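You operate a simulated robot arm through the tools that you are given. There is no shell and no other tool. Be economical: measure what you need, move in short steps, check, and stop when the job is done.

You are at the controls of a simulated robot arm. One attempt, no reset.

JOB
Run the job on the job card and wait till it stops.
Fine: set its length, direction and speed before you start; the counter is at zero already.

It is judged by the outcome, as a careful person would: the job done as asked, and still so three seconds after it is handed in. It fails if anything else is knocked over, pushed out of place, dropped, spilled or broken.

ROBOT AND FRAMES
A 7-joint arm with a two-finger gripper, hanging from a carriage that runs on a rail from [-0.901, -1.767] to [0.226, 0.442] (x, y) and turns from -5.393 to 6.615 rad about z. Base frame: it is fixed where the carriage stands at the start and does not move with it; the origin is on the floor, on the carriage's upright axis, x ahead of it, y to its left, z up. Readings come in m, rad, newtons and seconds.
With the tool pointing down near the work surface it reaches from about 0.4 to 0.78 m from the robot's upright axis, wherever it stands. Its first joint turns from -2.496 to 2.496 rad. Places, roughly: big red button [0, -1.4, 1.2]; black desk lever [1.1, 0.5, 1]; blue desk button [0.9, 0.2, 0.9]; blue desk switch [1.1, 0.8, 0.9]; cabinet star knob [0.2, -1.2, 1.2]; desk direction switch [0.9, 0.4, 0.9]; desk handwheel [1.3, 0.6, 1.1]; desk length dial [1.1, 0.3, 1]; desk power switch [1, 0.6, 0.9]; desk shaft switch [1, 0.5, 0.9]; desk speed dial [0.9, 0.1, 1]; desk taper dial [1.3, 0.8, 1]; desk tension dial [1, 0.2, 1]; green desk button [0.8, 0.1, 0.9]; job card [0.9, -0.2, 1]; red desk button [0.8, 0.2, 0.9]. Payload 1.37 kg.
The tool frame sits at the grasp point between the pads (the TCP): z along the fingers, y along the line on which they close. The tips reach 0.016 m beyond it. Largest opening 0.092 m; the body of the gripper starts 0.074 m behind the TCP.
Orientation is that of the tool frame in the base frame, as a unit quaternion [w, x, y, z]. With the fingers straight down and closing along the base's y, the tool's x points along the base's -x, its y along +y and its z along -z.

CONTROLS
- The arm moves only by the tool play_rows. Its argument "commands" is a list of rows, each an object (a shift or turn left out is 0, a gripper value left out holds the last) with "linear": the shift along the tool's x, y, z in m, a list of three; "delta_rot": the turn, a rotation vector about the tool's x, y, z in rad, a list of three; "hand": the opening in per cent of the stroke, from 0 (shut) to 100 (fully open). In form: [{"linear": [x, y, z], "delta_rot": [rx, ry, rz], "hand": hand}, ...]. A call has 1 to 20 rows; each row is the pose to reach, as a shift and turn from the pose commanded when the call began, along the tool's axes at that moment. A row lasts 0.2 s, in which the tool goes at most 0.05 m and 0.15 rad; a call with a longer step from one row to the next is refused whole, and so is a gripper value outside its range. Where a pose cannot be reached the arm comes as near as it can. A force on the tool above 60 N (or 10 N above the force at the start of the call, whichever is more), or a blocked arm, ends the call early, and 0.2 s more pass. Each finger halts on what it meets, pressing with about 26 N; the grip force reading is that of the motor and also rises with nothing between the fingers. The clock runs only during rows and for 0.2 s after the last one: add rows that repeat a pose to give the fingers time. The reply holds the time, the measured pose of the TCP, the force on the tool along the base axes, the opening and the grip force, in the units named above and with some noise, with the torque about the TCP (base axes, N m) and any sound that the robot's microphone picked up.
- Cameras (640 x 400 px; columns grow to the right, rows downward): "scene" is now at [0.2939, 0.027, 1.6791]; the picture's right is [0.36, -0.93, 0.00], its down [-0.68, -0.26, -0.68] and it looks along [0.64, 0.25, -0.73] (base axes); focal length 294 px, centre (320, 200). "wrist" rides on the gripper at [0.071, 0.019, -0.111] in the tool frame; the picture's right is [-0.26, 0.97, 0.00], its down [-0.78, -0.21, -0.59] and it looks along [-0.57, -0.15, 0.81] (tool axes); focal length 280 px, centre (320, 200). There is no depth. A picture from a camera that has moved, and an enlarged one, comes with that camera's place and axes in the base frame and with its lens.
- get_image(camera): a new picture of that camera. The clock stands still meanwhile.
- slide_trunk(by): slides the trunk up (or, below 0, down) by that many m; the arm and the scene camera ride with it, the base frame stays. It gives what a move gives, with no picture.
- base_move(legs): drives the robot by 1 to 6 legs, each [ahead, left, turn to the left] in m, m and rad, along the robot's own axes; the way and the turn of a leg run together, so that a leg with both is an arc; at most 1.5 m and 3.142 rad a leg. The arm and the cameras ride along, it lands a little off, and it stops where it bumps. It keeps to its track: a leg is cut to what the track allows. It gives what a move gives.
- head_to(pan, tilt): turns the head with the scene camera to pan (to the left, within 2.705 rad either way) and tilt (down, from -0.506 to 1.204), counted from straight ahead of the robot. It gives what a move gives.
- enlarge(camera, box): a new picture of the part [left, top, right, bottom] of that camera's present view, enlarged. The clock stands still meanwhile.
- close_job(): hands the job in; it is judged then, once.

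Go step by step. Nothing tells you exact positions but the pictures and the camera data: compare them with the known pose of the tool, close in by small moves and look again before you grip or let go. The budget is 120 turns and 82 pictures, counting those below and the enlarged ones. Unless the task says otherwise, let go and move clear before handing in, and close with one line.

The tools are called after "Emit:" by a JSON object that holds its "name" and its "arguments". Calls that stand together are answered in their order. play_rows: Moves the arm, as the interface text tells. Its arguments: {"type":"object","properties":{"commands":{"type":"array"}},"required":["commands"]} The other tools are called the same way: slide_trunk (by) slides the trunk up or down; base_move (legs) drives the base; head_to (pan, tilt) turns the head that bears the scene camera; get_image (camera) takes a picture; enlarge (camera, box) takes an enlarged picture of a part of a camera's view; close_job () hands the job in.

At the start:

```text
t: 0.0
position: [0.6421, 0.4768, 1.2264]
ee_rot: [-0.001, -0.001, 1.0, -0.001]
contact_force: [-0.4, 0.5, 0.4]
torque: [0.02, -0.01, 0.01]
finger_gap: 0.092
gripper_force: 0.1
trunk travel left (down, up): [-0.325, 0.256]
robot x, y, heading: [-0.0002, 0.0021, -0.001]
head pan, tilt: [0.368, 0.82]
```

scene: 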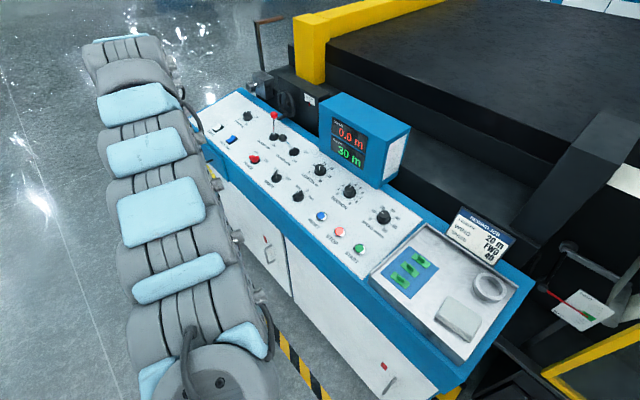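
wrist: 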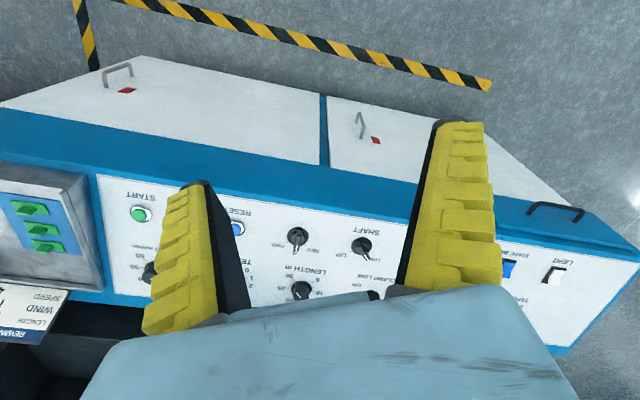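

I see the desk with its dials, the display and the job card. I will enlarge the card and the panel to read them.

Emit:
{"name": "enlarge", "arguments": {"camera": "scene", "box": [430, 190, 530, 260]}}

Emit:
{"name": "enlarge", "arguments": {"camera": "scene", "box": [200, 80, 320, 160]}}

Emit:
{"name": "enlarge", "arguments": {"camera": "scene", "box": [240, 130, 440, 260]}}

```text
5.71 times, centred on (480, 225) of scene
camera zoom: at [0.2939, 0.027, 1.6791], right [0.36, -0.93, 0.0], down [-0.68, -0.26, -0.68], along [0.64, 0.25, -0.73], focal length 1682 px, centre (-594, 57)
```

zoom: 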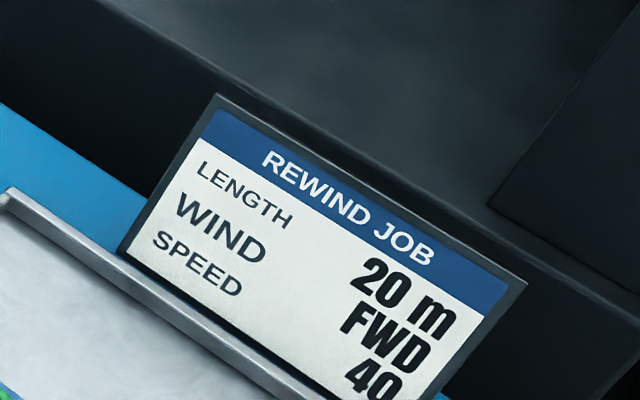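

```text
5.00 times, centred on (260, 120) of scene
camera zoom: at [0.2939, 0.027, 1.6791], right [0.36, -0.93, 0.0], down [-0.68, -0.26, -0.68], along [0.64, 0.25, -0.73], focal length 1472 px, centre (620, 600)
```

zoom: 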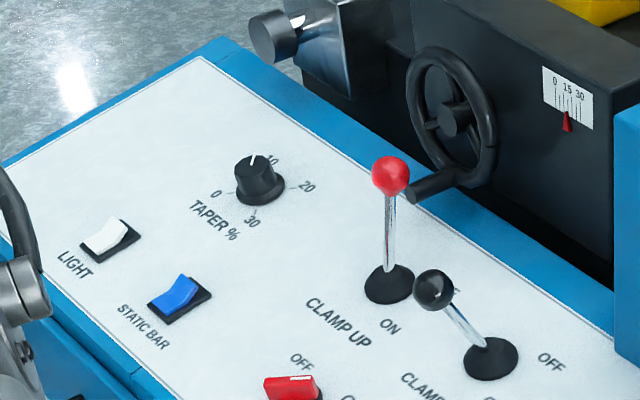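

```text
3.08 times, centred on (340, 195) of scene
camera zoom: at [0.2939, 0.027, 1.6791], right [0.36, -0.93, 0.0], down [-0.68, -0.26, -0.68], along [0.64, 0.25, -0.73], focal length 906 px, centre (258, 215)
```

zoom: 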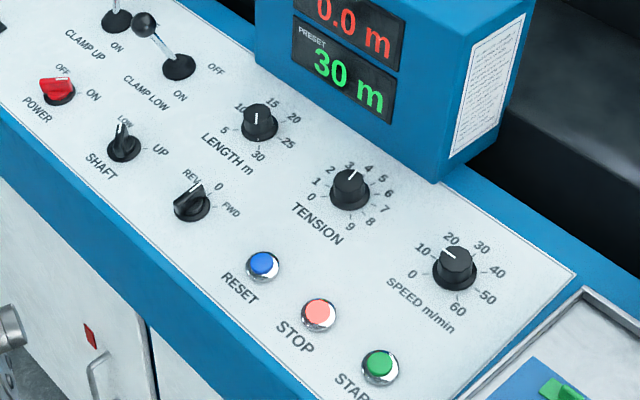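

The card reads 20 m, FWD, 40. I'll zoom in on the rest of the card and on each control to get its state.

Emit:
{"name": "enlarge", "arguments": {"camera": "scene", "box": [300, 150, 360, 190]}}

Emit:
{"name": "enlarge", "arguments": {"camera": "scene", "box": [240, 145, 320, 205]}}

Emit:
{"name": "enlarge", "arguments": {"camera": "scene", "box": [350, 190, 440, 250]}}

Emit:
{"name": "enlarge", "arguments": {"camera": "scene", "box": [440, 200, 640, 330]}}

```text
10.00 times, centred on (330, 170) of scene
camera zoom: at [0.2939, 0.027, 1.6791], right [0.36, -0.93, 0.0], down [-0.68, -0.26, -0.68], along [0.64, 0.25, -0.73], focal length 2944 px, centre (220, 500)
```

zoom: 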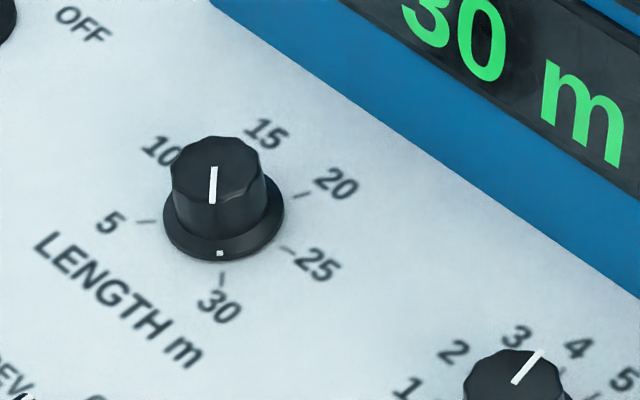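

```text
6.67 times, centred on (280, 175) of scene
camera zoom: at [0.2939, 0.027, 1.6791], right [0.36, -0.93, 0.0], down [-0.68, -0.26, -0.68], along [0.64, 0.25, -0.73], focal length 1963 px, centre (587, 367)
```

zoom: 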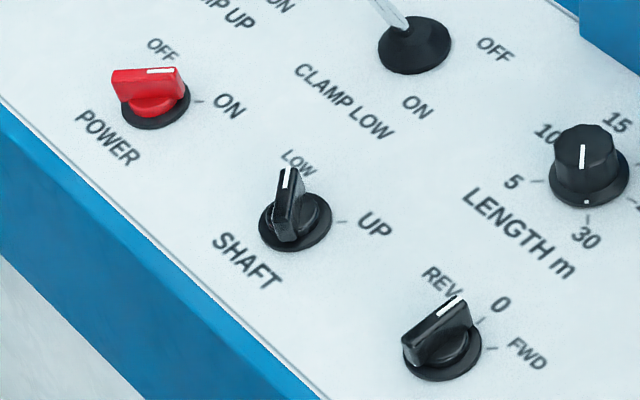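

```text
6.67 times, centred on (395, 220) of scene
camera zoom: at [0.2939, 0.027, 1.6791], right [0.36, -0.93, 0.0], down [-0.68, -0.26, -0.68], along [0.64, 0.25, -0.73], focal length 1963 px, centre (-180, 67)
```

zoom: 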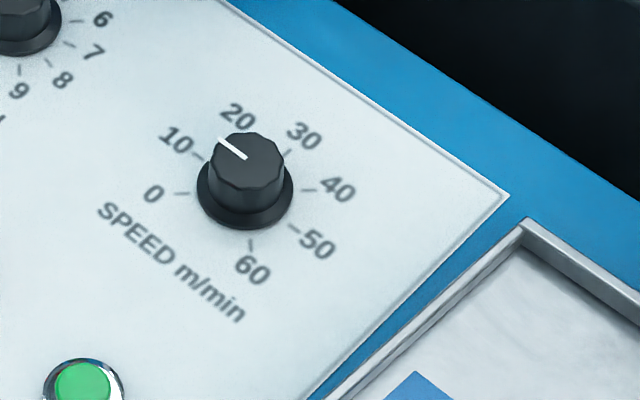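

```text
3.08 times, centred on (540, 265) of scene
camera zoom: at [0.2939, 0.027, 1.6791], right [0.36, -0.93, 0.0], down [-0.68, -0.26, -0.68], along [0.64, 0.25, -0.73], focal length 906 px, centre (-357, 0)
```

zoom: 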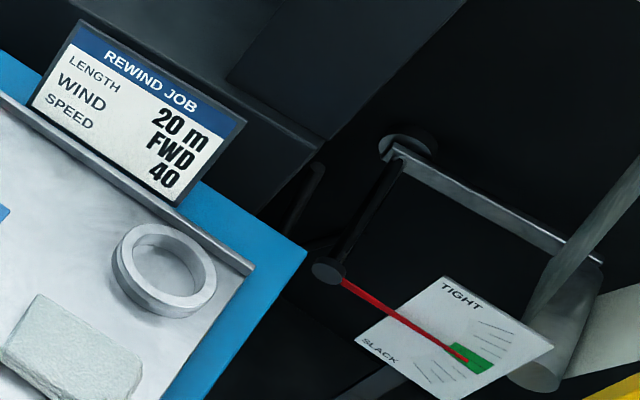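

The card says LENGTH 20 m, FWD, SPEED 40. At present the length dial is at 30, the speed dial near 15, and the direction switch seems to be at REV or 0. The back row of dials is about 0.80 m from the rail, so I drive to the rail's near end and look from there.

Emit:
{"name": "base_move", "arguments": {"legs": [[0.215, 0.42, 0]]}}

Emit:
{"name": "get_image", "arguments": {"camera": "scene"}}

Emit:
{"name": "get_image", "arguments": {"camera": "wrist"}}

```text
t: 2.8
position: [0.8515, 0.8951, 1.2261]
ee_rot: [0.0, -0.002, 1.0, 0.001]
contact_force: [-0.2, -0.2, 0.6]
torque: [0.02, 0.03, -0.03]
finger_gap: 0.092
gripper_force: 0.1
trunk travel left (down, up): [-0.325, 0.256]
robot x, y, heading: [0.2135, 0.4164, -0.003]
head pan, tilt: [0.368, 0.82]
```

```text
72 pictures are left
camera scene: at [0.5062, 0.4443, 1.679], right [0.36, -0.93, 0.0], down [-0.68, -0.27, -0.68], along [0.64, 0.25, -0.73], focal length 294 px, centre (320, 200)
```

scene: 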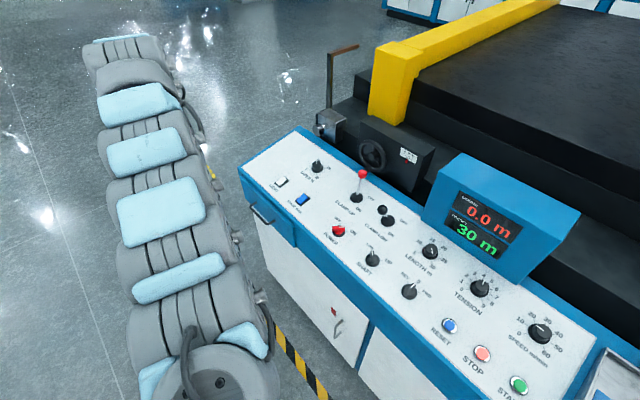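

```text
71 pictures are left
camera wrist: at [0.7802, 0.9133, 1.3371], right [0.26, 0.97, 0.0], down [0.78, -0.21, 0.59], along [0.57, -0.15, -0.81], focal length 280 px, centre (320, 200)
```

wrist: 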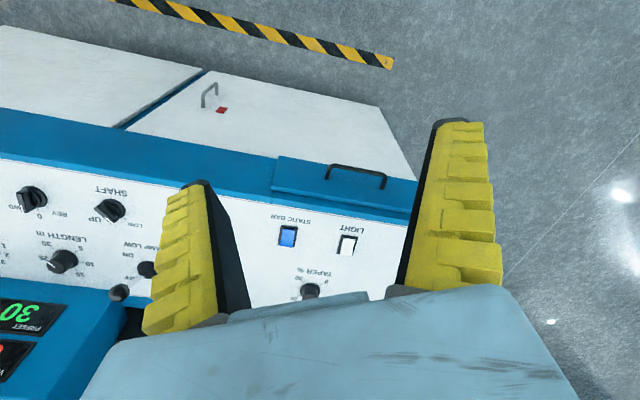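

The arm is clear of the panel at the left. I enlarge the controls from this new viewpoint.

Emit:
{"name": "enlarge", "arguments": {"camera": "scene", "box": [320, 160, 480, 300]}}

Emit:
{"name": "enlarge", "arguments": {"camera": "scene", "box": [425, 255, 585, 400]}}

Emit:
{"name": "enlarge", "arguments": {"camera": "wrist", "box": [0, 150, 160, 310]}}

```text
2.86 times, centred on (400, 230) of scene
camera zoom: at [0.5062, 0.4443, 1.679], right [0.36, -0.93, 0.0], down [-0.68, -0.27, -0.68], along [0.64, 0.25, -0.73], focal length 841 px, centre (91, 114)
```

zoom: 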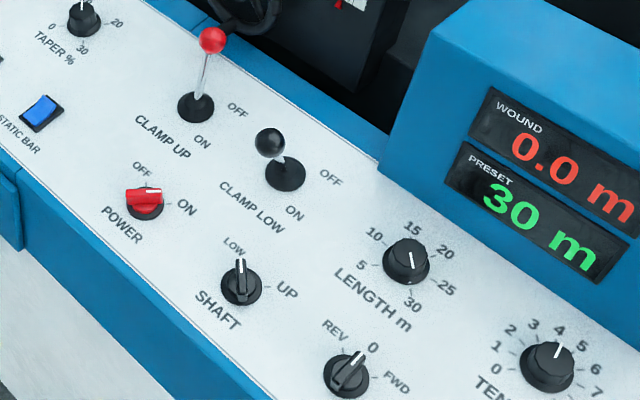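

```text
2.76 times, centred on (505, 328) of scene
camera zoom: at [0.5062, 0.4443, 1.679], right [0.36, -0.93, 0.0], down [-0.68, -0.27, -0.68], along [0.64, 0.25, -0.73], focal length 812 px, centre (-190, -152)
```

zoom: 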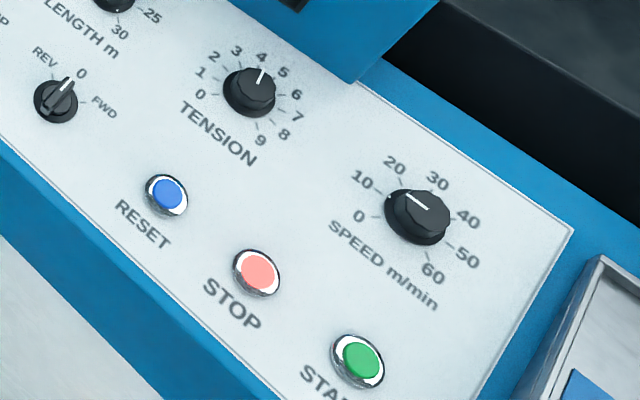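

```text
2.50 times, centred on (80, 230) of wrist
camera zoom: at [0.7802, 0.9133, 1.3371], right [0.26, 0.97, 0.0], down [0.78, -0.21, 0.59], along [0.57, -0.15, -0.81], focal length 701 px, centre (920, 125)
```

zoom: 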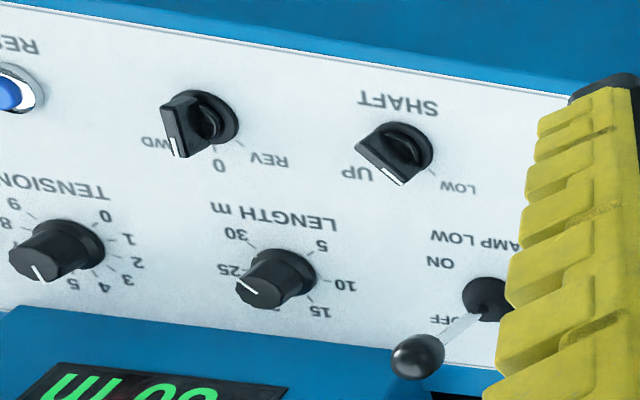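

The direction switch is at 0 (FWD is about 45–50° clockwise), and the length pointer is at 30. The panel slopes up about 10° towards the back. By triangulation the direction knob is at about (0.92, 0.35, 0.94), the length dial at (1.05, 0.316, 0.967) and the speed dial at (0.912, 0.05, 0.963). I move above the direction knob at a safe height, turning the tool square to the panel.

Emit:
{"name": "play_rows", "arguments": {"commands": [{"linear": [-0.0035, -0.0445, 0], "delta_rot": [0, 0, 0.04]}, {"linear": [-0.007, -0.089, 0], "delta_rot": [0, 0, 0.08]}, {"linear": [-0.0105, -0.1335, 0], "delta_rot": [0, 0, 0.12]}, {"linear": [-0.014, -0.178, 0], "delta_rot": [0, 0, 0.16]}, {"linear": [-0.0175, -0.2225, 0], "delta_rot": [0, 0, 0.2]}, {"linear": [-0.021, -0.267, 0], "delta_rot": [0, 0, 0.24]}, {"linear": [-0.0245, -0.3115, 0], "delta_rot": [0, 0, 0.28]}, {"linear": [-0.028, -0.356, 0], "delta_rot": [0, 0, 0.32]}, {"linear": [-0.0315, -0.4005, 0], "delta_rot": [0, 0, 0.36]}, {"linear": [-0.035, -0.445, 0], "delta_rot": [0, 0, 0.4]}, {"linear": [-0.0385, -0.4895, 0], "delta_rot": [0, 0, 0.44]}, {"linear": [-0.0425, -0.534, 0], "delta_rot": [0, 0, 0.471]}, {"linear": [-0.0425, -0.534, 0], "delta_rot": [0, 0, 0.471]}]}}

```text
t: 5.6
position: [0.9228, 0.3612, 1.2329]
ee_rot: [0.0, 0.232, 0.973, 0.0]
contact_force: [0.5, -0.6, 0.6]
torque: [0.01, 0.02, 0.02]
finger_gap: 0.092
gripper_force: 0.1
out of reach, approached as far as the arm can: row 5, 6, 7, 8, 9, 10, 11, 12, 13
trunk travel left (down, up): [-0.325, 0.256]
robot x, y, heading: [0.2117, 0.4135, 0.002]
head pan, tilt: [0.368, 0.82]
```

It stopped slightly off at this height, probably at an arm limit. I descend to a hover at about 0.15 m above the knob, tilting square to the panel, then look.

Emit:
{"name": "play_rows", "arguments": {"commands": [{"linear": [0.0065, -0.003, 0.036], "delta_rot": [0, -0.045, 0], "hand": 60}, {"linear": [0.013, -0.0065, 0.0725], "delta_rot": [0, -0.09, 0]}, {"linear": [0.0195, -0.01, 0.109], "delta_rot": [0, -0.135, 0]}, {"linear": [0.026, -0.013, 0.145], "delta_rot": [0, -0.18, 0]}, {"linear": [0.026, -0.013, 0.145], "delta_rot": [0, -0.18, 0]}]}}

Emit:
{"name": "get_image", "arguments": {"camera": "wrist"}}

Emit:
{"name": "get_image", "arguments": {"camera": "scene"}}

```text
t: 6.8
position: [0.9232, 0.3615, 1.2323]
ee_rot: [-0.001, 0.232, 0.973, 0.0]
contact_force: [-0.1, -0.3, -0.7]
torque: [0.0, 0.01, 0.03]
finger_gap: 0.0578
gripper_force: 2.1
out of reach, approached as far as the arm can: row 1, 2, 3, 4, 5
trunk travel left (down, up): [-0.325, 0.256]
robot x, y, heading: [0.2128, 0.4141, 0.002]
head pan, tilt: [0.368, 0.82]
```

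```text
67 pictures are left
camera wrist: at [0.8683, 0.4104, 1.3442], right [0.67, 0.74, 0.0], down [0.6, -0.54, 0.59], along [0.44, -0.39, -0.81], focal length 280 px, centre (320, 200)
```

wrist: 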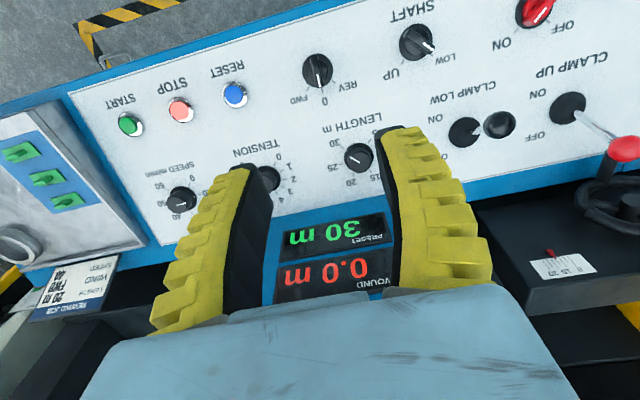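

```text
66 pictures are left
camera scene: at [0.5062, 0.4444, 1.6791], right [0.36, -0.93, 0.0], down [-0.68, -0.27, -0.68], along [0.64, 0.25, -0.73], focal length 294 px, centre (320, 200)
```

scene: 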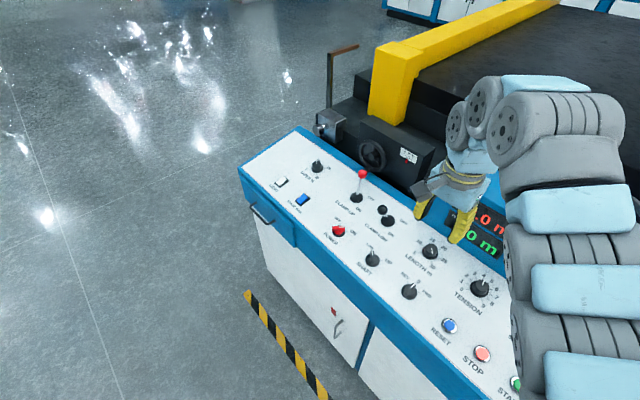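

The second call moved nothing, so a joint appears to be at its limit. I test single small motions to see which directions are free.

Emit:
{"name": "play_rows", "arguments": {"commands": [{"linear": [-0.02, 0, 0.03]}, {"linear": [-0.02, 0, 0.06]}]}}

Emit:
{"name": "play_rows", "arguments": {"commands": [{"linear": [0, 0.04, 0], "delta_rot": [0, 0, -0.1]}, {"linear": [0, 0.08, 0], "delta_rot": [0, 0, -0.2]}]}}

```text
t: 7.4
position: [0.9382, 0.3545, 1.1832]
ee_rot: [0.0, 0.232, 0.973, 0.0]
contact_force: [0.2, 0.1, 0.3]
torque: [0.03, 0.05, 0.01]
finger_gap: 0.0578
gripper_force: 1.5
out of reach, approached as far as the arm can: row 2
trunk travel left (down, up): [-0.325, 0.256]
robot x, y, heading: [0.2152, 0.4155, 0.004]
head pan, tilt: [0.368, 0.82]
```

```text
t: 8.0
position: [0.9722, 0.4255, 1.1838]
ee_rot: [0.0, 0.133, 0.991, 0.001]
contact_force: [-0.1, -0.1, -0.7]
torque: [0.04, -0.03, 0.01]
finger_gap: 0.0577
gripper_force: 2.3
trunk travel left (down, up): [-0.325, 0.256]
robot x, y, heading: [0.2137, 0.413, 0.001]
head pan, tilt: [0.368, 0.82]
```

At this trunk height, lower means farther out, so the trunk should come down. I raise the tool a little, then lower the trunk by 0.2 m.

Emit:
{"name": "play_rows", "arguments": {"commands": [{"linear": [0, 0, -0.05]}, {"linear": [0, 0, -0.1]}, {"linear": [0, 0, -0.12]}]}}

Emit:
{"name": "slide_trunk", "arguments": {"by": -0.2}}

Emit:
{"name": "play_rows", "arguments": {"commands": [{"linear": [0.02, -0.025, 0], "delta_rot": [0, 0, 0.07]}, {"linear": [0.04, -0.05, 0], "delta_rot": [0, 0, 0.14]}, {"linear": [0.06, -0.07, 0], "delta_rot": [0, 0, 0.2]}]}}

```text
t: 8.8
position: [0.9931, 0.4287, 1.2641]
ee_rot: [-0.001, 0.133, 0.991, 0.0]
contact_force: [0.0, 0.4, 0.1]
torque: [0.01, -0.02, -0.01]
finger_gap: 0.0579
gripper_force: 2.0
out of reach, approached as far as the arm can: row 2, 3
trunk travel left (down, up): [-0.325, 0.256]
robot x, y, heading: [0.213, 0.4178, 0.003]
head pan, tilt: [0.368, 0.82]
```

```text
t: 11.0
position: [0.9905, 0.4285, 1.0644]
ee_rot: [0.0, 0.133, 0.991, 0.001]
contact_force: [-0.2, -0.2, 0.5]
torque: [0.02, 0.01, 0.01]
finger_gap: 0.0578
gripper_force: 2.5
trunk travel left (down, up): [-0.125, 0.456]
robot x, y, heading: [0.2165, 0.4167, 0.004]
head pan, tilt: [0.368, 0.82]
```

```text
t: 11.8
position: [0.9326, 0.3826, 1.0385]
ee_rot: [0.0, 0.224, 0.975, 0.003]
contact_force: [0.4, -0.1, 1.1]
torque: [-0.03, 0.0, 0.03]
finger_gap: 0.0577
gripper_force: 1.9
out of reach, approached as far as the arm can: row 1, 2, 3
trunk travel left (down, up): [-0.125, 0.456]
robot x, y, heading: [0.2111, 0.4159, 0.004]
head pan, tilt: [0.368, 0.82]
```

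Going up was also limited, which suggests the arm is folded too tightly and needs more drop below the trunk. I raise the trunk instead and lower the tool.

Emit:
{"name": "slide_trunk", "arguments": {"by": 0.25}}

Emit:
{"name": "play_rows", "arguments": {"commands": [{"linear": [0, 0, 0.04]}, {"linear": [0, 0, 0.08]}, {"linear": [0, 0, 0.12]}, {"linear": [0, 0, 0.16]}, {"linear": [0, 0, 0.2]}, {"linear": [0, 0, 0.2]}]}}

```text
t: 14.3
position: [0.9328, 0.3811, 1.2879]
ee_rot: [0.002, 0.224, 0.975, 0.002]
contact_force: [-0.2, 0.1, -0.9]
torque: [0.03, 0.02, 0.0]
finger_gap: 0.0581
gripper_force: 1.8
trunk travel left (down, up): [-0.375, 0.206]
robot x, y, heading: [0.2111, 0.4169, 0.004]
head pan, tilt: [0.368, 0.82]
```

```text
t: 15.8
position: [0.9507, 0.3811, 1.088]
ee_rot: [0.001, 0.224, 0.975, 0.002]
contact_force: [0.0, 0.4, -1.0]
torque: [-0.04, 0.05, 0.02]
finger_gap: 0.0579
gripper_force: 1.8
out of reach, approached as far as the arm can: row 1, 2, 3, 4, 5, 6
trunk travel left (down, up): [-0.375, 0.206]
robot x, y, heading: [0.2119, 0.415, 0.006]
head pan, tilt: [0.368, 0.82]
```

Descending works but the tool stays at a radius above about 0.73. I look at the arm's configuration by tilting the head up.

Emit:
{"name": "head_to", "arguments": {"pan": -0.3, "tilt": 0.6}}

Emit:
{"name": "get_image", "arguments": {"camera": "scene"}}

```text
t: 16.8
position: [0.951, 0.3802, 1.0874]
ee_rot: [0.0, 0.224, 0.974, 0.002]
contact_force: [-0.1, 0.6, -0.6]
torque: [0.01, -0.01, 0.01]
finger_gap: 0.0578
gripper_force: 2.0
trunk travel left (down, up): [-0.375, 0.206]
robot x, y, heading: [0.215, 0.4141, -0.002]
head pan, tilt: [-0.3, 0.6]
```

```text
65 pictures are left
camera scene: at [0.5165, 0.3896, 1.7476], right [-0.29, -0.96, 0.0], down [-0.54, 0.16, -0.82], along [0.79, -0.24, -0.57], focal length 294 px, centre (320, 200)
```

scene: 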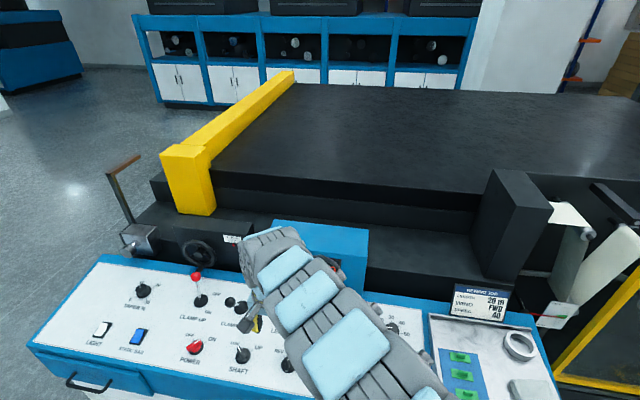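

The arm lies nearly straight out. I test tilting the tool square to the panel from here, holding the position.

Emit:
{"name": "play_rows", "arguments": {"commands": [{"delta_rot": [0, -0.09, 0]}, {"delta_rot": [0, -0.18, 0]}, {"delta_rot": [0, -0.18, 0]}]}}

Emit:
{"name": "play_rows", "arguments": {"commands": [{"linear": [0.02, 0, 0]}, {"linear": [0.04, 0, 0]}, {"linear": [0.04, 0, 0]}]}}

```text
t: 17.6
position: [0.9912, 0.3794, 1.0763]
ee_rot: [0.088, 0.223, 0.971, -0.019]
contact_force: [-0.2, 0.8, -0.3]
torque: [0.01, 0.02, 0.05]
finger_gap: 0.0579
gripper_force: 2.1
out of reach, approached as far as the arm can: row 1, 2, 3
trunk travel left (down, up): [-0.375, 0.206]
robot x, y, heading: [0.2132, 0.4168, -0.0]
head pan, tilt: [-0.3, 0.6]
```

```text
t: 18.4
position: [0.988, 0.3928, 1.0637]
ee_rot: [0.088, 0.223, 0.971, -0.019]
contact_force: [-0.5, 0.4, -0.7]
torque: [-0.05, 0.0, -0.01]
finger_gap: 0.0579
gripper_force: 1.6
out of reach, approached as far as the arm can: row 1, 2, 3
trunk travel left (down, up): [-0.375, 0.206]
robot x, y, heading: [0.2118, 0.4167, 0.004]
head pan, tilt: [-0.3, 0.6]
```

The wrist seems held at a minimum radius of about 0.73 m. I go up a little for clearance, then test whether a different yaw frees it.

Emit:
{"name": "play_rows", "arguments": {"commands": [{"linear": [0, 0, -0.04], "delta_rot": [0, 0.09, 0]}, {"linear": [0, 0, -0.08], "delta_rot": [0, 0.18, 0]}, {"linear": [0, 0, -0.08], "delta_rot": [0, 0.18, 0]}]}}

Emit:
{"name": "play_rows", "arguments": {"commands": [{"linear": [0.03, 0, 0], "delta_rot": [0, 0, -0.14]}, {"linear": [0.06, 0, 0], "delta_rot": [0, 0, -0.28]}, {"linear": [0.09, 0, 0], "delta_rot": [0, 0, -0.42]}, {"linear": [0.12, 0, 0], "delta_rot": [0, 0, -0.56]}, {"linear": [0.12, 0, 0], "delta_rot": [0, 0, -0.7]}]}}

Emit:
{"name": "play_rows", "arguments": {"commands": [{"delta_rot": [0, 0, 0.14]}, {"delta_rot": [0, 0, 0.28]}, {"delta_rot": [0, 0, 0.42]}, {"delta_rot": [0, 0, 0.56]}, {"delta_rot": [0, 0, 0.7]}, {"delta_rot": [0, 0, 0.84]}, {"delta_rot": [0, 0, 0.98]}, {"delta_rot": [0, 0, 1.12]}, {"delta_rot": [0, 0, 1.26]}, {"delta_rot": [0, 0, 1.4]}, {"delta_rot": [0, 0, 1.54]}]}}

```text
t: 19.2
position: [0.974, 0.3998, 1.1435]
ee_rot: [0.0, 0.223, 0.975, 0.002]
contact_force: [0.0, -0.2, 0.3]
torque: [0.0, 0.02, -0.07]
finger_gap: 0.0579
gripper_force: 2.0
trunk travel left (down, up): [-0.375, 0.206]
robot x, y, heading: [0.2107, 0.4187, 0.006]
head pan, tilt: [-0.3, 0.6]
```

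```text
t: 20.4
position: [0.9563, 0.4538, 1.1515]
ee_rot: [0.002, -0.081, 0.997, 0.002]
contact_force: [0.8, 1.6, 0.5]
torque: [-0.03, -0.01, -0.02]
finger_gap: 0.0578
gripper_force: 2.3
out of reach, approached as far as the arm can: row 1, 2, 3, 4, 5
trunk travel left (down, up): [-0.375, 0.206]
robot x, y, heading: [0.2146, 0.4152, 0.005]
head pan, tilt: [-0.3, 0.6]
```

```text
t: 22.8
position: [0.9548, 0.4541, 1.1502]
ee_rot: [-0.001, 0.638, 0.77, 0.001]
contact_force: [-0.3, 0.6, 0.1]
torque: [-0.01, 0.0, 0.0]
finger_gap: 0.0581
gripper_force: 1.6
trunk travel left (down, up): [-0.375, 0.206]
robot x, y, heading: [0.2131, 0.415, 0.003]
head pan, tilt: [-0.3, 0.6]
```

Yaw is free, but the radius is not. I test whether the limit depends on azimuth by moving to the robot's left and inward.

Emit:
{"name": "play_rows", "arguments": {"commands": [{"linear": [0.0415, -0.019, 0]}, {"linear": [0.083, -0.038, 0]}, {"linear": [0.1245, -0.057, 0]}, {"linear": [0.166, -0.076, 0]}, {"linear": [0.2075, -0.095, 0]}, {"linear": [0.249, -0.114, 0]}, {"linear": [0.29, -0.133, 0]}, {"linear": [0.332, -0.152, 0]}, {"linear": [0.3735, -0.171, 0]}, {"linear": [0.415, -0.19, 0]}, {"linear": [0.457, -0.209, 0]}, {"linear": [0.457, -0.209, 0]}]}}

Emit:
{"name": "head_to", "arguments": {"pan": 0.5, "tilt": 0.7}}

Emit:
{"name": "get_image", "arguments": {"camera": "scene"}}

```text
t: 25.4
position: [0.7053, 0.922, 1.1563]
ee_rot: [-0.001, 0.637, 0.771, 0.001]
contact_force: [-0.3, 0.7, 0.1]
torque: [0.02, 0.01, -0.05]
finger_gap: 0.0577
gripper_force: 2.2
out of reach, approached as far as the arm can: row 1, 2, 3, 4, 5, 6, 7, 8, 9, 10, 11, 12
trunk travel left (down, up): [-0.375, 0.206]
robot x, y, heading: [0.2135, 0.4172, 0.005]
head pan, tilt: [-0.3, 0.6]
```

```text
t: 26.5
position: [0.705, 0.9211, 1.1562]
ee_rot: [0.0, 0.637, 0.771, 0.001]
contact_force: [-0.2, -0.4, -0.2]
torque: [-0.05, 0.01, 0.0]
finger_gap: 0.0578
gripper_force: 2.0
trunk travel left (down, up): [-0.375, 0.206]
robot x, y, heading: [0.213, 0.4182, 0.001]
head pan, tilt: [0.499, 0.7]
```

```text
64 pictures are left
camera scene: at [0.5064, 0.4562, 1.739], right [0.48, -0.88, 0.0], down [-0.56, -0.31, -0.77], along [0.67, 0.37, -0.64], focal length 294 px, centre (320, 200)
```

scene: 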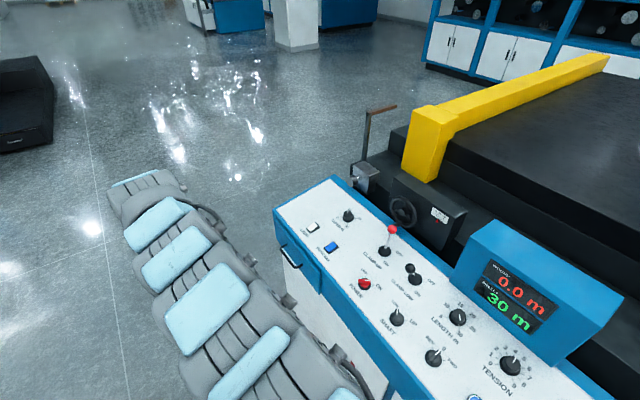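

The limit is a minimum radius of about 0.70–0.74 all round, so I will place the base so that each target lies 0.75–0.8 m away. For the direction knob I slide back along the rail by about 0.19 m.

Emit:
{"name": "base_move", "arguments": {"legs": [[-0.0854, -0.1675, 0]]}}

Emit:
{"name": "play_rows", "arguments": {"commands": [{"linear": [-0.028, 0.0345, 0], "delta_rot": [0, 0, -0.083]}, {"linear": [-0.056, 0.069, 0], "delta_rot": [0, 0, -0.166]}, {"linear": [-0.084, 0.1035, 0], "delta_rot": [0, 0, -0.249]}, {"linear": [-0.112, 0.138, 0], "delta_rot": [0, 0, -0.332]}, {"linear": [-0.158, 0.146, 0], "delta_rot": [0, 0, -0.415]}, {"linear": [-0.205, 0.154, 0], "delta_rot": [0, 0, -0.498]}, {"linear": [-0.251, 0.162, 0], "delta_rot": [0, 0, -0.581]}, {"linear": [-0.298, 0.17, 0], "delta_rot": [0, 0, -0.664]}, {"linear": [-0.344, 0.178, 0], "delta_rot": [0, 0, -0.747]}, {"linear": [-0.391, 0.187, 0], "delta_rot": [0, 0, -0.83]}, {"linear": [-0.4375, 0.195, 0], "delta_rot": [0, 0, -0.913]}, {"linear": [-0.4375, 0.195, 0], "delta_rot": [0, 0, -0.913]}]}}

```text
t: 28.1
position: [0.6217, 0.7541, 1.1555]
ee_rot: [-0.001, 0.637, 0.771, 0.001]
contact_force: [-0.1, -0.2, 0.2]
torque: [-0.02, 0.03, 0.02]
finger_gap: 0.058
gripper_force: 1.8
trunk travel left (down, up): [-0.375, 0.206]
robot x, y, heading: [0.1272, 0.2475, 0.0]
head pan, tilt: [0.499, 0.7]
```

```text
t: 30.7
position: [0.894, 0.3574, 1.1568]
ee_rot: [0.0, 0.232, 0.973, 0.002]
contact_force: [0.3, 0.2, -0.2]
torque: [0.04, 0.03, -0.01]
finger_gap: 0.0577
gripper_force: 2.1
trunk travel left (down, up): [-0.375, 0.206]
robot x, y, heading: [0.1299, 0.2512, -0.001]
head pan, tilt: [0.499, 0.7]
```

That reached exactly. I tilt square to the panel and come down to about 9 cm above it, then look.

Emit:
{"name": "play_rows", "arguments": {"commands": [{"linear": [-0.003, 0.001, 0.043], "delta_rot": [0, -0.06, 0]}, {"linear": [-0.006, 0.002, 0.086], "delta_rot": [0, -0.12, 0]}, {"linear": [-0.009, 0.0034, 0.128], "delta_rot": [0, -0.18, 0]}, {"linear": [-0.009, 0.0034, 0.128], "delta_rot": [0, -0.18, 0]}]}}

Emit:
{"name": "get_image", "arguments": {"camera": "wrist"}}

Emit:
{"name": "get_image", "arguments": {"camera": "scene"}}

```text
t: 31.7
position: [0.9051, 0.3591, 1.0259]
ee_rot: [0.089, 0.231, 0.969, -0.019]
contact_force: [0.3, 0.2, -0.5]
torque: [0.02, 0.01, 0.02]
finger_gap: 0.058
gripper_force: 1.8
trunk travel left (down, up): [-0.375, 0.206]
robot x, y, heading: [0.1275, 0.2519, 0.005]
head pan, tilt: [0.499, 0.7]
```

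```text
63 pictures are left
camera wrist: at [0.8335, 0.4168, 1.123], right [0.66, 0.75, 0.05], down [0.49, -0.49, 0.72], along [0.56, -0.45, -0.69], focal length 280 px, centre (320, 200)
```

wrist: 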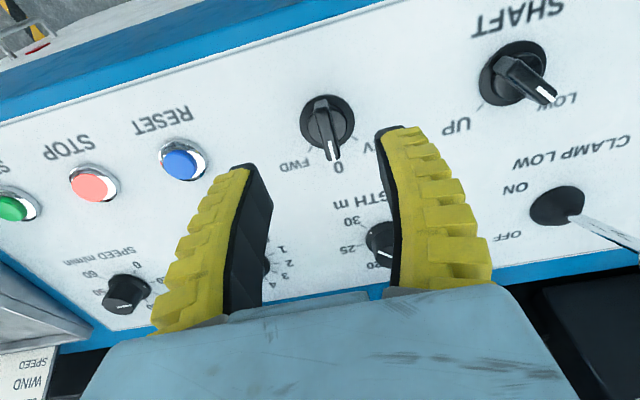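

```text
62 pictures are left
camera scene: at [0.4214, 0.2893, 1.739], right [0.48, -0.88, 0.0], down [-0.56, -0.31, -0.76], along [0.67, 0.37, -0.64], focal length 294 px, centre (320, 200)
```

scene: 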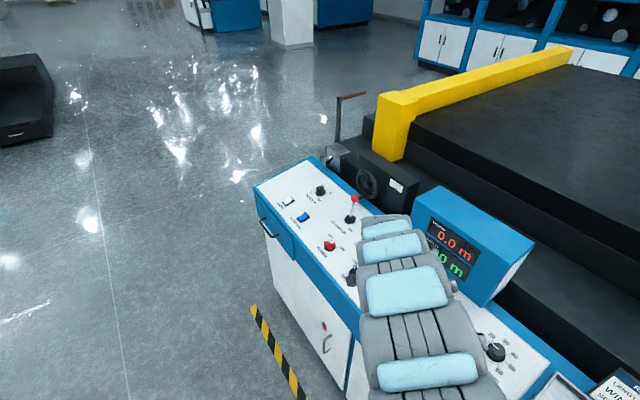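

The knob sits about 5 mm to the tool's +y side of the finger axis, with its handle along the slope as needed. I shift a little, descend 4 cm and check again.

Emit:
{"name": "play_rows", "arguments": {"commands": [{"linear": [0, 0.004, 0.02], "hand": 55}, {"linear": [0, 0.004, 0.04]}, {"linear": [0, 0.004, 0.04]}]}}

Emit:
{"name": "get_image", "arguments": {"camera": "wrist"}}

```text
t: 32.5
position: [0.9104, 0.3602, 0.9873]
ee_rot: [0.087, 0.231, 0.969, -0.02]
contact_force: [-0.4, 0.0, 0.2]
torque: [-0.06, -0.05, 0.0]
finger_gap: 0.0532
gripper_force: 2.7
trunk travel left (down, up): [-0.375, 0.206]
robot x, y, heading: [0.127, 0.2478, 0.0]
head pan, tilt: [0.499, 0.7]
```

```text
61 pictures are left
camera wrist: at [0.8402, 0.4169, 1.0845], right [0.67, 0.74, 0.05], down [0.49, -0.49, 0.72], along [0.56, -0.45, -0.69], focal length 280 px, centre (320, 200)
```

wrist: 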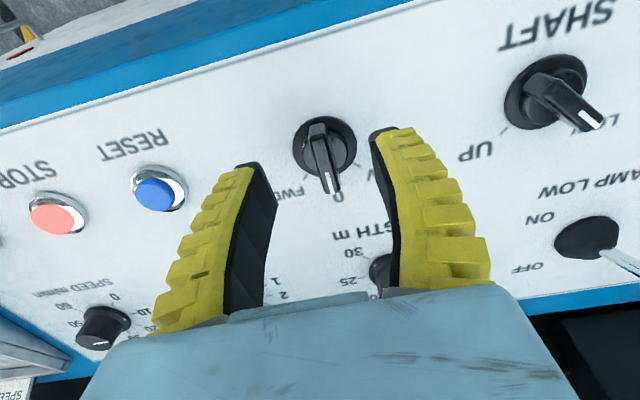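

Well centred now. I descend 2.2 cm more and close on the handle.

Emit:
{"name": "play_rows", "arguments": {"commands": [{"linear": [-0.001, 0.0025, 0.011]}, {"linear": [-0.001, 0.0025, 0.022]}, {"linear": [-0.001, 0.0025, 0.022]}]}}

Emit:
{"name": "get_image", "arguments": {"camera": "wrist"}}

```text
t: 33.3
position: [0.9174, 0.3599, 0.9671]
ee_rot: [0.087, 0.232, 0.969, -0.021]
contact_force: [0.0, 0.4, -0.3]
torque: [0.01, 0.04, -0.01]
finger_gap: 0.0535
gripper_force: 2.3
trunk travel left (down, up): [-0.375, 0.206]
robot x, y, heading: [0.128, 0.2499, 0.001]
head pan, tilt: [0.499, 0.7]
```

```text
60 pictures are left
camera wrist: at [0.8466, 0.4164, 1.0635], right [0.67, 0.74, 0.05], down [0.49, -0.49, 0.72], along [0.56, -0.45, -0.69], focal length 280 px, centre (320, 200)
```

wrist: 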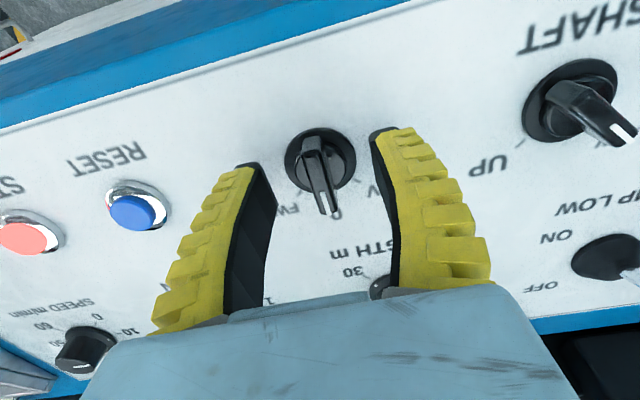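

The fingers straddle the handle. I close on it.

Emit:
{"name": "play_rows", "arguments": {"commands": [{"linear": [0, 0, 0.003], "hand": 40}, {"linear": [0, 0, 0.003], "hand": 20}, {"linear": [0, 0, 0.003], "hand": 5}, {"linear": [0, 0, 0.003], "hand": 5}]}}

Emit:
{"name": "get_image", "arguments": {"camera": "wrist"}}

```text
t: 34.3
position: [0.9182, 0.358, 0.9636]
ee_rot: [0.089, 0.231, 0.969, -0.019]
contact_force: [-9.1, -3.6, 12.8]
torque: [-0.02, 0.13, -0.03]
finger_gap: 0.0065
gripper_force: 27.6
trunk travel left (down, up): [-0.375, 0.206]
robot x, y, heading: [0.125, 0.2494, 0.001]
head pan, tilt: [0.499, 0.7]
```

```text
59 pictures are left
camera wrist: at [0.8471, 0.4153, 1.0603], right [0.67, 0.74, 0.05], down [0.49, -0.49, 0.72], along [0.56, -0.46, -0.69], focal length 280 px, centre (320, 200)
```

wrist: 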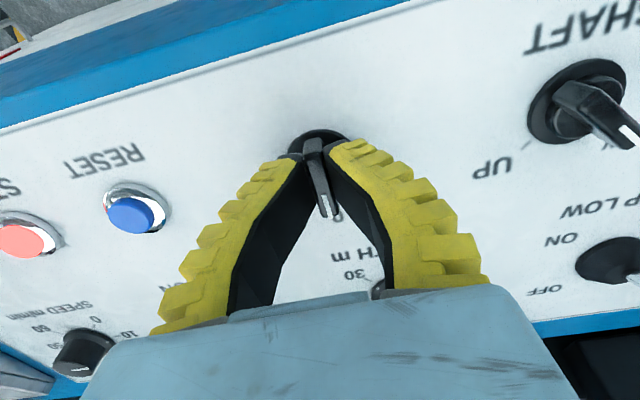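

Gripped (6.5 mm). I turn clockwise, seen from above, by about 48°.

Emit:
{"name": "play_rows", "arguments": {"commands": [{"delta_rot": [0, 0, 0.12]}, {"delta_rot": [0, 0, 0.24]}, {"delta_rot": [0, 0, 0.36]}, {"delta_rot": [0, 0, 0.48]}, {"delta_rot": [0, 0, 0.6]}, {"delta_rot": [0, 0, 0.72]}, {"delta_rot": [0, 0, 0.82]}, {"delta_rot": [0, 0, 0.82]}]}}

Emit:
{"name": "get_image", "arguments": {"camera": "wrist"}}

```text
t: 36.1
position: [0.9213, 0.362, 0.9639]
ee_rot: [0.089, 0.599, 0.796, 0.018]
contact_force: [2.7, -0.1, 7.5]
torque: [-0.1, -0.01, 0.36]
finger_gap: 0.0062
gripper_force: 28.3
trunk travel left (down, up): [-0.375, 0.206]
robot x, y, heading: [0.1323, 0.2513, 0.003]
head pan, tilt: [0.499, 0.7]
```

```text
58 pictures are left
camera wrist: at [0.9018, 0.442, 1.0681], right [0.99, 0.02, 0.16], down [-0.09, -0.76, 0.64], along [0.14, -0.65, -0.75], focal length 280 px, centre (320, 200)
```

wrist: 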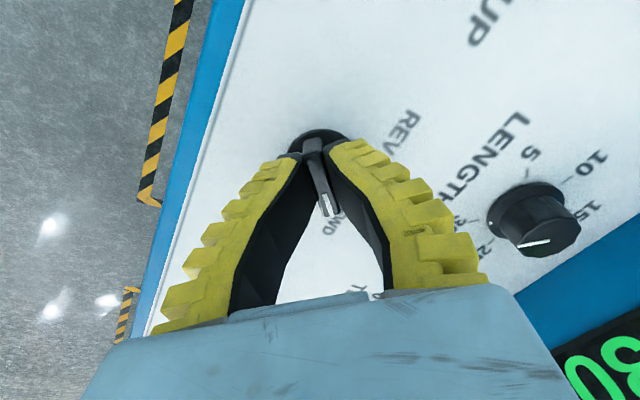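

The handle now points at FWD. I open and back out along the panel normal.

Emit:
{"name": "play_rows", "arguments": {"commands": [{"hand": 25}, {"hand": 55}, {"hand": 60}, {"linear": [0, 0, -0.05]}, {"linear": [0, 0, -0.1]}, {"linear": [0, 0, -0.1]}]}}

Emit:
{"name": "get_image", "arguments": {"camera": "wrist"}}

```text
t: 37.5
position: [0.9426, 0.343, 1.0474]
ee_rot: [0.112, 0.611, 0.783, 0.019]
contact_force: [-0.7, -1.6, -1.0]
torque: [0.09, -0.11, 0.04]
finger_gap: 0.0579
gripper_force: 1.6
out of reach, approached as far as the arm can: row 5, 6
trunk travel left (down, up): [-0.375, 0.206]
robot x, y, heading: [0.1293, 0.2509, 0.001]
head pan, tilt: [0.499, 0.7]
```

```text
57 pictures are left
camera wrist: at [0.923, 0.4271, 1.1482], right [0.98, -0.01, 0.2], down [-0.14, -0.74, 0.66], along [0.14, -0.67, -0.73], focal length 280 px, centre (320, 200)
```

wrist: 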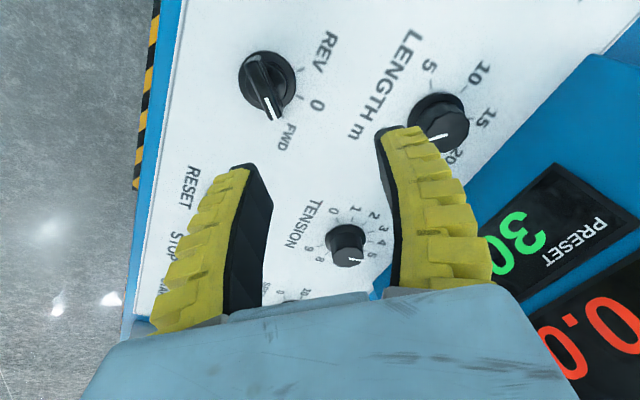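

Direction is at FWD. Next is the length dial: its 54° steps put 30 at 135° and 20 at 27°, so it needs about 108° anticlockwise. I raise the tool and drive to the rail's far end to get within reach.

Emit:
{"name": "play_rows", "arguments": {"commands": [{"linear": [-0.0061, 0.0067, -0.039]}, {"linear": [-0.0122, 0.0134, -0.078]}, {"linear": [-0.018, 0.02, -0.117]}, {"linear": [-0.018, 0.02, -0.117]}]}}

Emit:
{"name": "base_move", "arguments": {"legs": [[0.0975, 0.191, 0]]}}

```text
t: 38.5
position: [0.9083, 0.3659, 1.1821]
ee_rot: [0.089, 0.598, 0.796, 0.017]
contact_force: [0.2, -0.6, -0.1]
torque: [-0.02, 0.01, 0.03]
finger_gap: 0.0581
gripper_force: 1.4
trunk travel left (down, up): [-0.375, 0.206]
robot x, y, heading: [0.1283, 0.2512, 0.002]
head pan, tilt: [0.499, 0.7]
```

```text
t: 40.1
position: [1.0059, 0.5539, 1.1813]
ee_rot: [0.089, 0.599, 0.795, 0.017]
contact_force: [0.1, 0.2, 0.8]
torque: [0.0, 0.01, 0.03]
finger_gap: 0.0578
gripper_force: 2.0
trunk travel left (down, up): [-0.375, 0.206]
robot x, y, heading: [0.222, 0.4387, 0.001]
head pan, tilt: [0.499, 0.7]
```

I move over the length dial, still high.

Emit:
{"name": "play_rows", "arguments": {"commands": [{"linear": [-0.037, -0.0075, 0.0105], "delta_rot": [0, 0, 0.02]}, {"linear": [-0.074, -0.015, 0.021], "delta_rot": [0, 0, 0.04]}, {"linear": [-0.111, -0.0225, 0.0314], "delta_rot": [0, 0, 0.06]}, {"linear": [-0.148, -0.03, 0.042], "delta_rot": [0, 0, 0.08]}, {"linear": [-0.185, -0.0378, 0.0523], "delta_rot": [0, 0, 0.1]}, {"linear": [-0.2217, -0.0453, 0.0628], "delta_rot": [0, 0, 0.1]}, {"linear": [-0.2217, -0.0453, 0.0628], "delta_rot": [0, 0, 0.1]}]}}

Emit:
{"name": "get_image", "arguments": {"camera": "wrist"}}

Emit:
{"name": "get_image", "arguments": {"camera": "scene"}}

```text
t: 41.7
position: [1.0309, 0.3257, 1.1399]
ee_rot: [0.088, 0.638, 0.765, 0.022]
contact_force: [-0.2, 0.5, -0.4]
torque: [0.01, 0.03, -0.04]
finger_gap: 0.0579
gripper_force: 1.9
trunk travel left (down, up): [-0.375, 0.206]
robot x, y, heading: [0.2284, 0.4376, -0.001]
head pan, tilt: [0.499, 0.7]
```

```text
56 pictures are left
camera wrist: at [1.0197, 0.4074, 1.2444], right [0.98, -0.08, 0.17], down [-0.17, -0.76, 0.63], along [0.08, -0.65, -0.76], focal length 280 px, centre (320, 200)
```

wrist: 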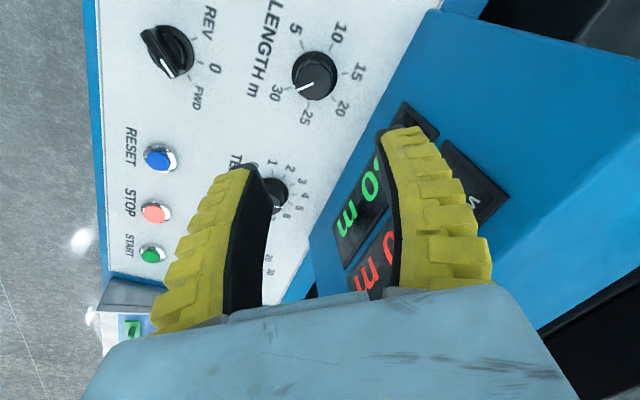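

```text
55 pictures are left
camera scene: at [0.5183, 0.4783, 1.739], right [0.48, -0.88, 0.0], down [-0.57, -0.31, -0.76], along [0.67, 0.37, -0.64], focal length 294 px, centre (320, 200)
```

scene: 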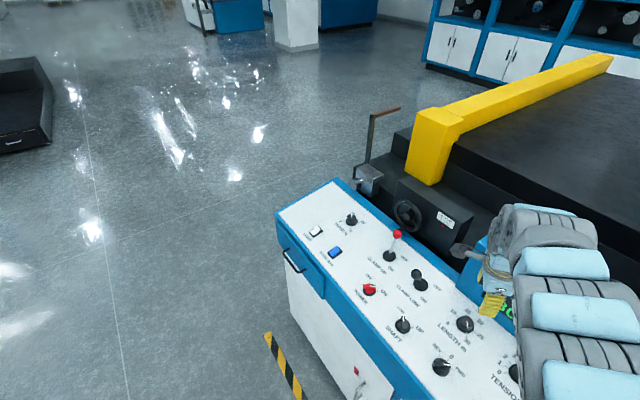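

Reached with no limit. The dial is about 1 cm from the finger axis towards tool +x. I correct partly, descend 7.5 cm and look again.

Emit:
{"name": "play_rows", "arguments": {"commands": [{"linear": [0.003, -0.001, 0.037]}, {"linear": [0.006, -0.001, 0.075]}, {"linear": [0.006, -0.001, 0.075]}]}}

Emit:
{"name": "get_image", "arguments": {"camera": "wrist"}}

```text
t: 42.5
position: [1.0412, 0.327, 1.0663]
ee_rot: [0.087, 0.638, 0.765, 0.021]
contact_force: [0.2, 0.9, 0.3]
torque: [0.02, 0.0, -0.02]
finger_gap: 0.0579
gripper_force: 1.9
trunk travel left (down, up): [-0.375, 0.206]
robot x, y, heading: [0.2216, 0.4415, 0.005]
head pan, tilt: [0.499, 0.7]
```

```text
54 pictures are left
camera wrist: at [1.0294, 0.4068, 1.1706], right [0.98, -0.08, 0.17], down [-0.17, -0.76, 0.63], along [0.08, -0.65, -0.76], focal length 280 px, centre (320, 200)
```

wrist: 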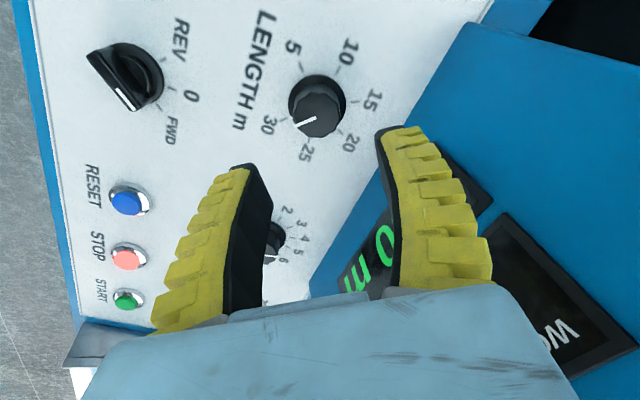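

Still about 9 mm towards tool +x. I correct that and descend another 4.5 cm.

Emit:
{"name": "play_rows", "arguments": {"commands": [{"linear": [0.009, -0.001, 0.02]}, {"linear": [0.009, -0.001, 0.045]}, {"linear": [0.009, -0.001, 0.045]}]}}

Emit:
{"name": "get_image", "arguments": {"camera": "wrist"}}

```text
t: 43.3
position: [1.044, 0.3307, 1.0202]
ee_rot: [0.088, 0.638, 0.764, 0.022]
contact_force: [-0.1, -0.3, 1.3]
torque: [-0.05, -0.04, 0.04]
finger_gap: 0.0578
gripper_force: 2.3
trunk travel left (down, up): [-0.375, 0.206]
robot x, y, heading: [0.2252, 0.4394, -0.0]
head pan, tilt: [0.499, 0.7]
```

```text
53 pictures are left
camera wrist: at [1.0335, 0.4115, 1.1256], right [0.98, -0.08, 0.17], down [-0.17, -0.76, 0.63], along [0.08, -0.65, -0.76], focal length 280 px, centre (320, 200)
```

wrist: 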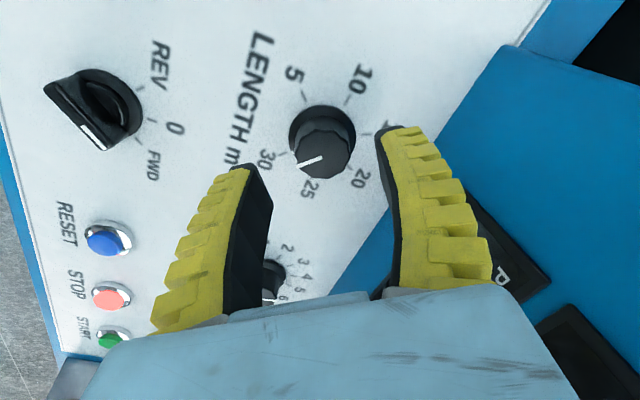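

Well aligned. I descend to the knob.

Emit:
{"name": "play_rows", "arguments": {"commands": [{"linear": [0.002, 0.001, 0.015]}, {"linear": [0.002, 0.001, 0.03]}, {"linear": [0.002, 0.001, 0.03]}]}}

Emit:
{"name": "get_image", "arguments": {"camera": "wrist"}}

```text
t: 44.1
position: [1.0513, 0.3314, 0.9904]
ee_rot: [0.087, 0.638, 0.765, 0.021]
contact_force: [1.2, 0.6, 0.2]
torque: [0.01, -0.02, 0.0]
finger_gap: 0.0578
gripper_force: 1.8
trunk travel left (down, up): [-0.375, 0.206]
robot x, y, heading: [0.2232, 0.44, -0.007]
head pan, tilt: [0.499, 0.7]
```

```text
52 pictures are left
camera wrist: at [1.0397, 0.412, 1.0948], right [0.98, -0.08, 0.17], down [-0.17, -0.76, 0.63], along [0.08, -0.65, -0.76], focal length 280 px, centre (320, 200)
```

wrist: 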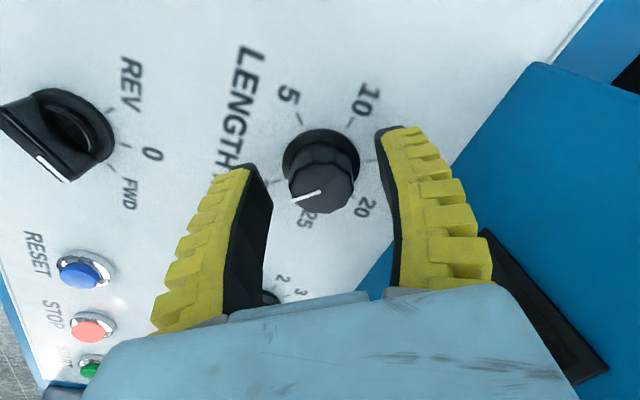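

The cap is exactly at the TCP. I close on it.

Emit:
{"name": "play_rows", "arguments": {"commands": [{"hand": 50}, {"hand": 35}, {"hand": 25}, {"hand": 20}, {"hand": 20}]}}

```text
t: 45.3
position: [1.0508, 0.3289, 0.991]
ee_rot: [0.086, 0.638, 0.765, 0.022]
contact_force: [-13.8, 0.0, 12.5]
torque: [-0.38, 0.0, -0.08]
finger_gap: 0.0305
gripper_force: 28.2
trunk travel left (down, up): [-0.375, 0.206]
robot x, y, heading: [0.2255, 0.4389, 0.006]
head pan, tilt: [0.499, 0.7]
```

Gripped at 30.5 mm with a slight side load; I relieve it by 2 mm and turn 108° anticlockwise.

Emit:
{"name": "play_rows", "arguments": {"commands": [{"linear": [0, -0.002, 0]}, {"linear": [0, -0.002, 0], "delta_rot": [0, 0, -0.13]}, {"linear": [0, -0.002, 0], "delta_rot": [0, 0, -0.26]}, {"linear": [0, -0.002, 0], "delta_rot": [0, 0, -0.39]}, {"linear": [0, -0.002, 0], "delta_rot": [0, 0, -0.52]}, {"linear": [0, -0.002, 0], "delta_rot": [0, 0, -0.65]}, {"linear": [0, -0.002, 0], "delta_rot": [0, 0, -0.78]}, {"linear": [0, -0.002, 0], "delta_rot": [0, 0, -0.91]}, {"linear": [0, -0.002, 0], "delta_rot": [0, 0, -0.95]}]}}

Emit:
{"name": "get_image", "arguments": {"camera": "wrist"}}

```text
t: 47.3
position: [1.0494, 0.325, 0.9909]
ee_rot: [0.087, 0.217, 0.972, -0.021]
contact_force: [-10.2, -12.0, 0.8]
torque: [-0.17, -0.06, -0.11]
finger_gap: 0.0263
gripper_force: 27.7
trunk travel left (down, up): [-0.375, 0.206]
robot x, y, heading: [0.2228, 0.4377, 0.003]
head pan, tilt: [0.499, 0.7]
```

```text
51 pictures are left
camera wrist: at [0.9756, 0.3811, 1.086], right [0.64, 0.76, 0.04], down [0.51, -0.47, 0.72], along [0.57, -0.44, -0.69], focal length 280 px, centre (320, 200)
```

wrist: 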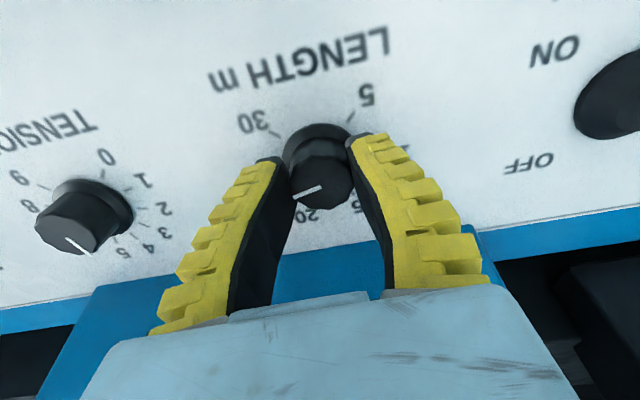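

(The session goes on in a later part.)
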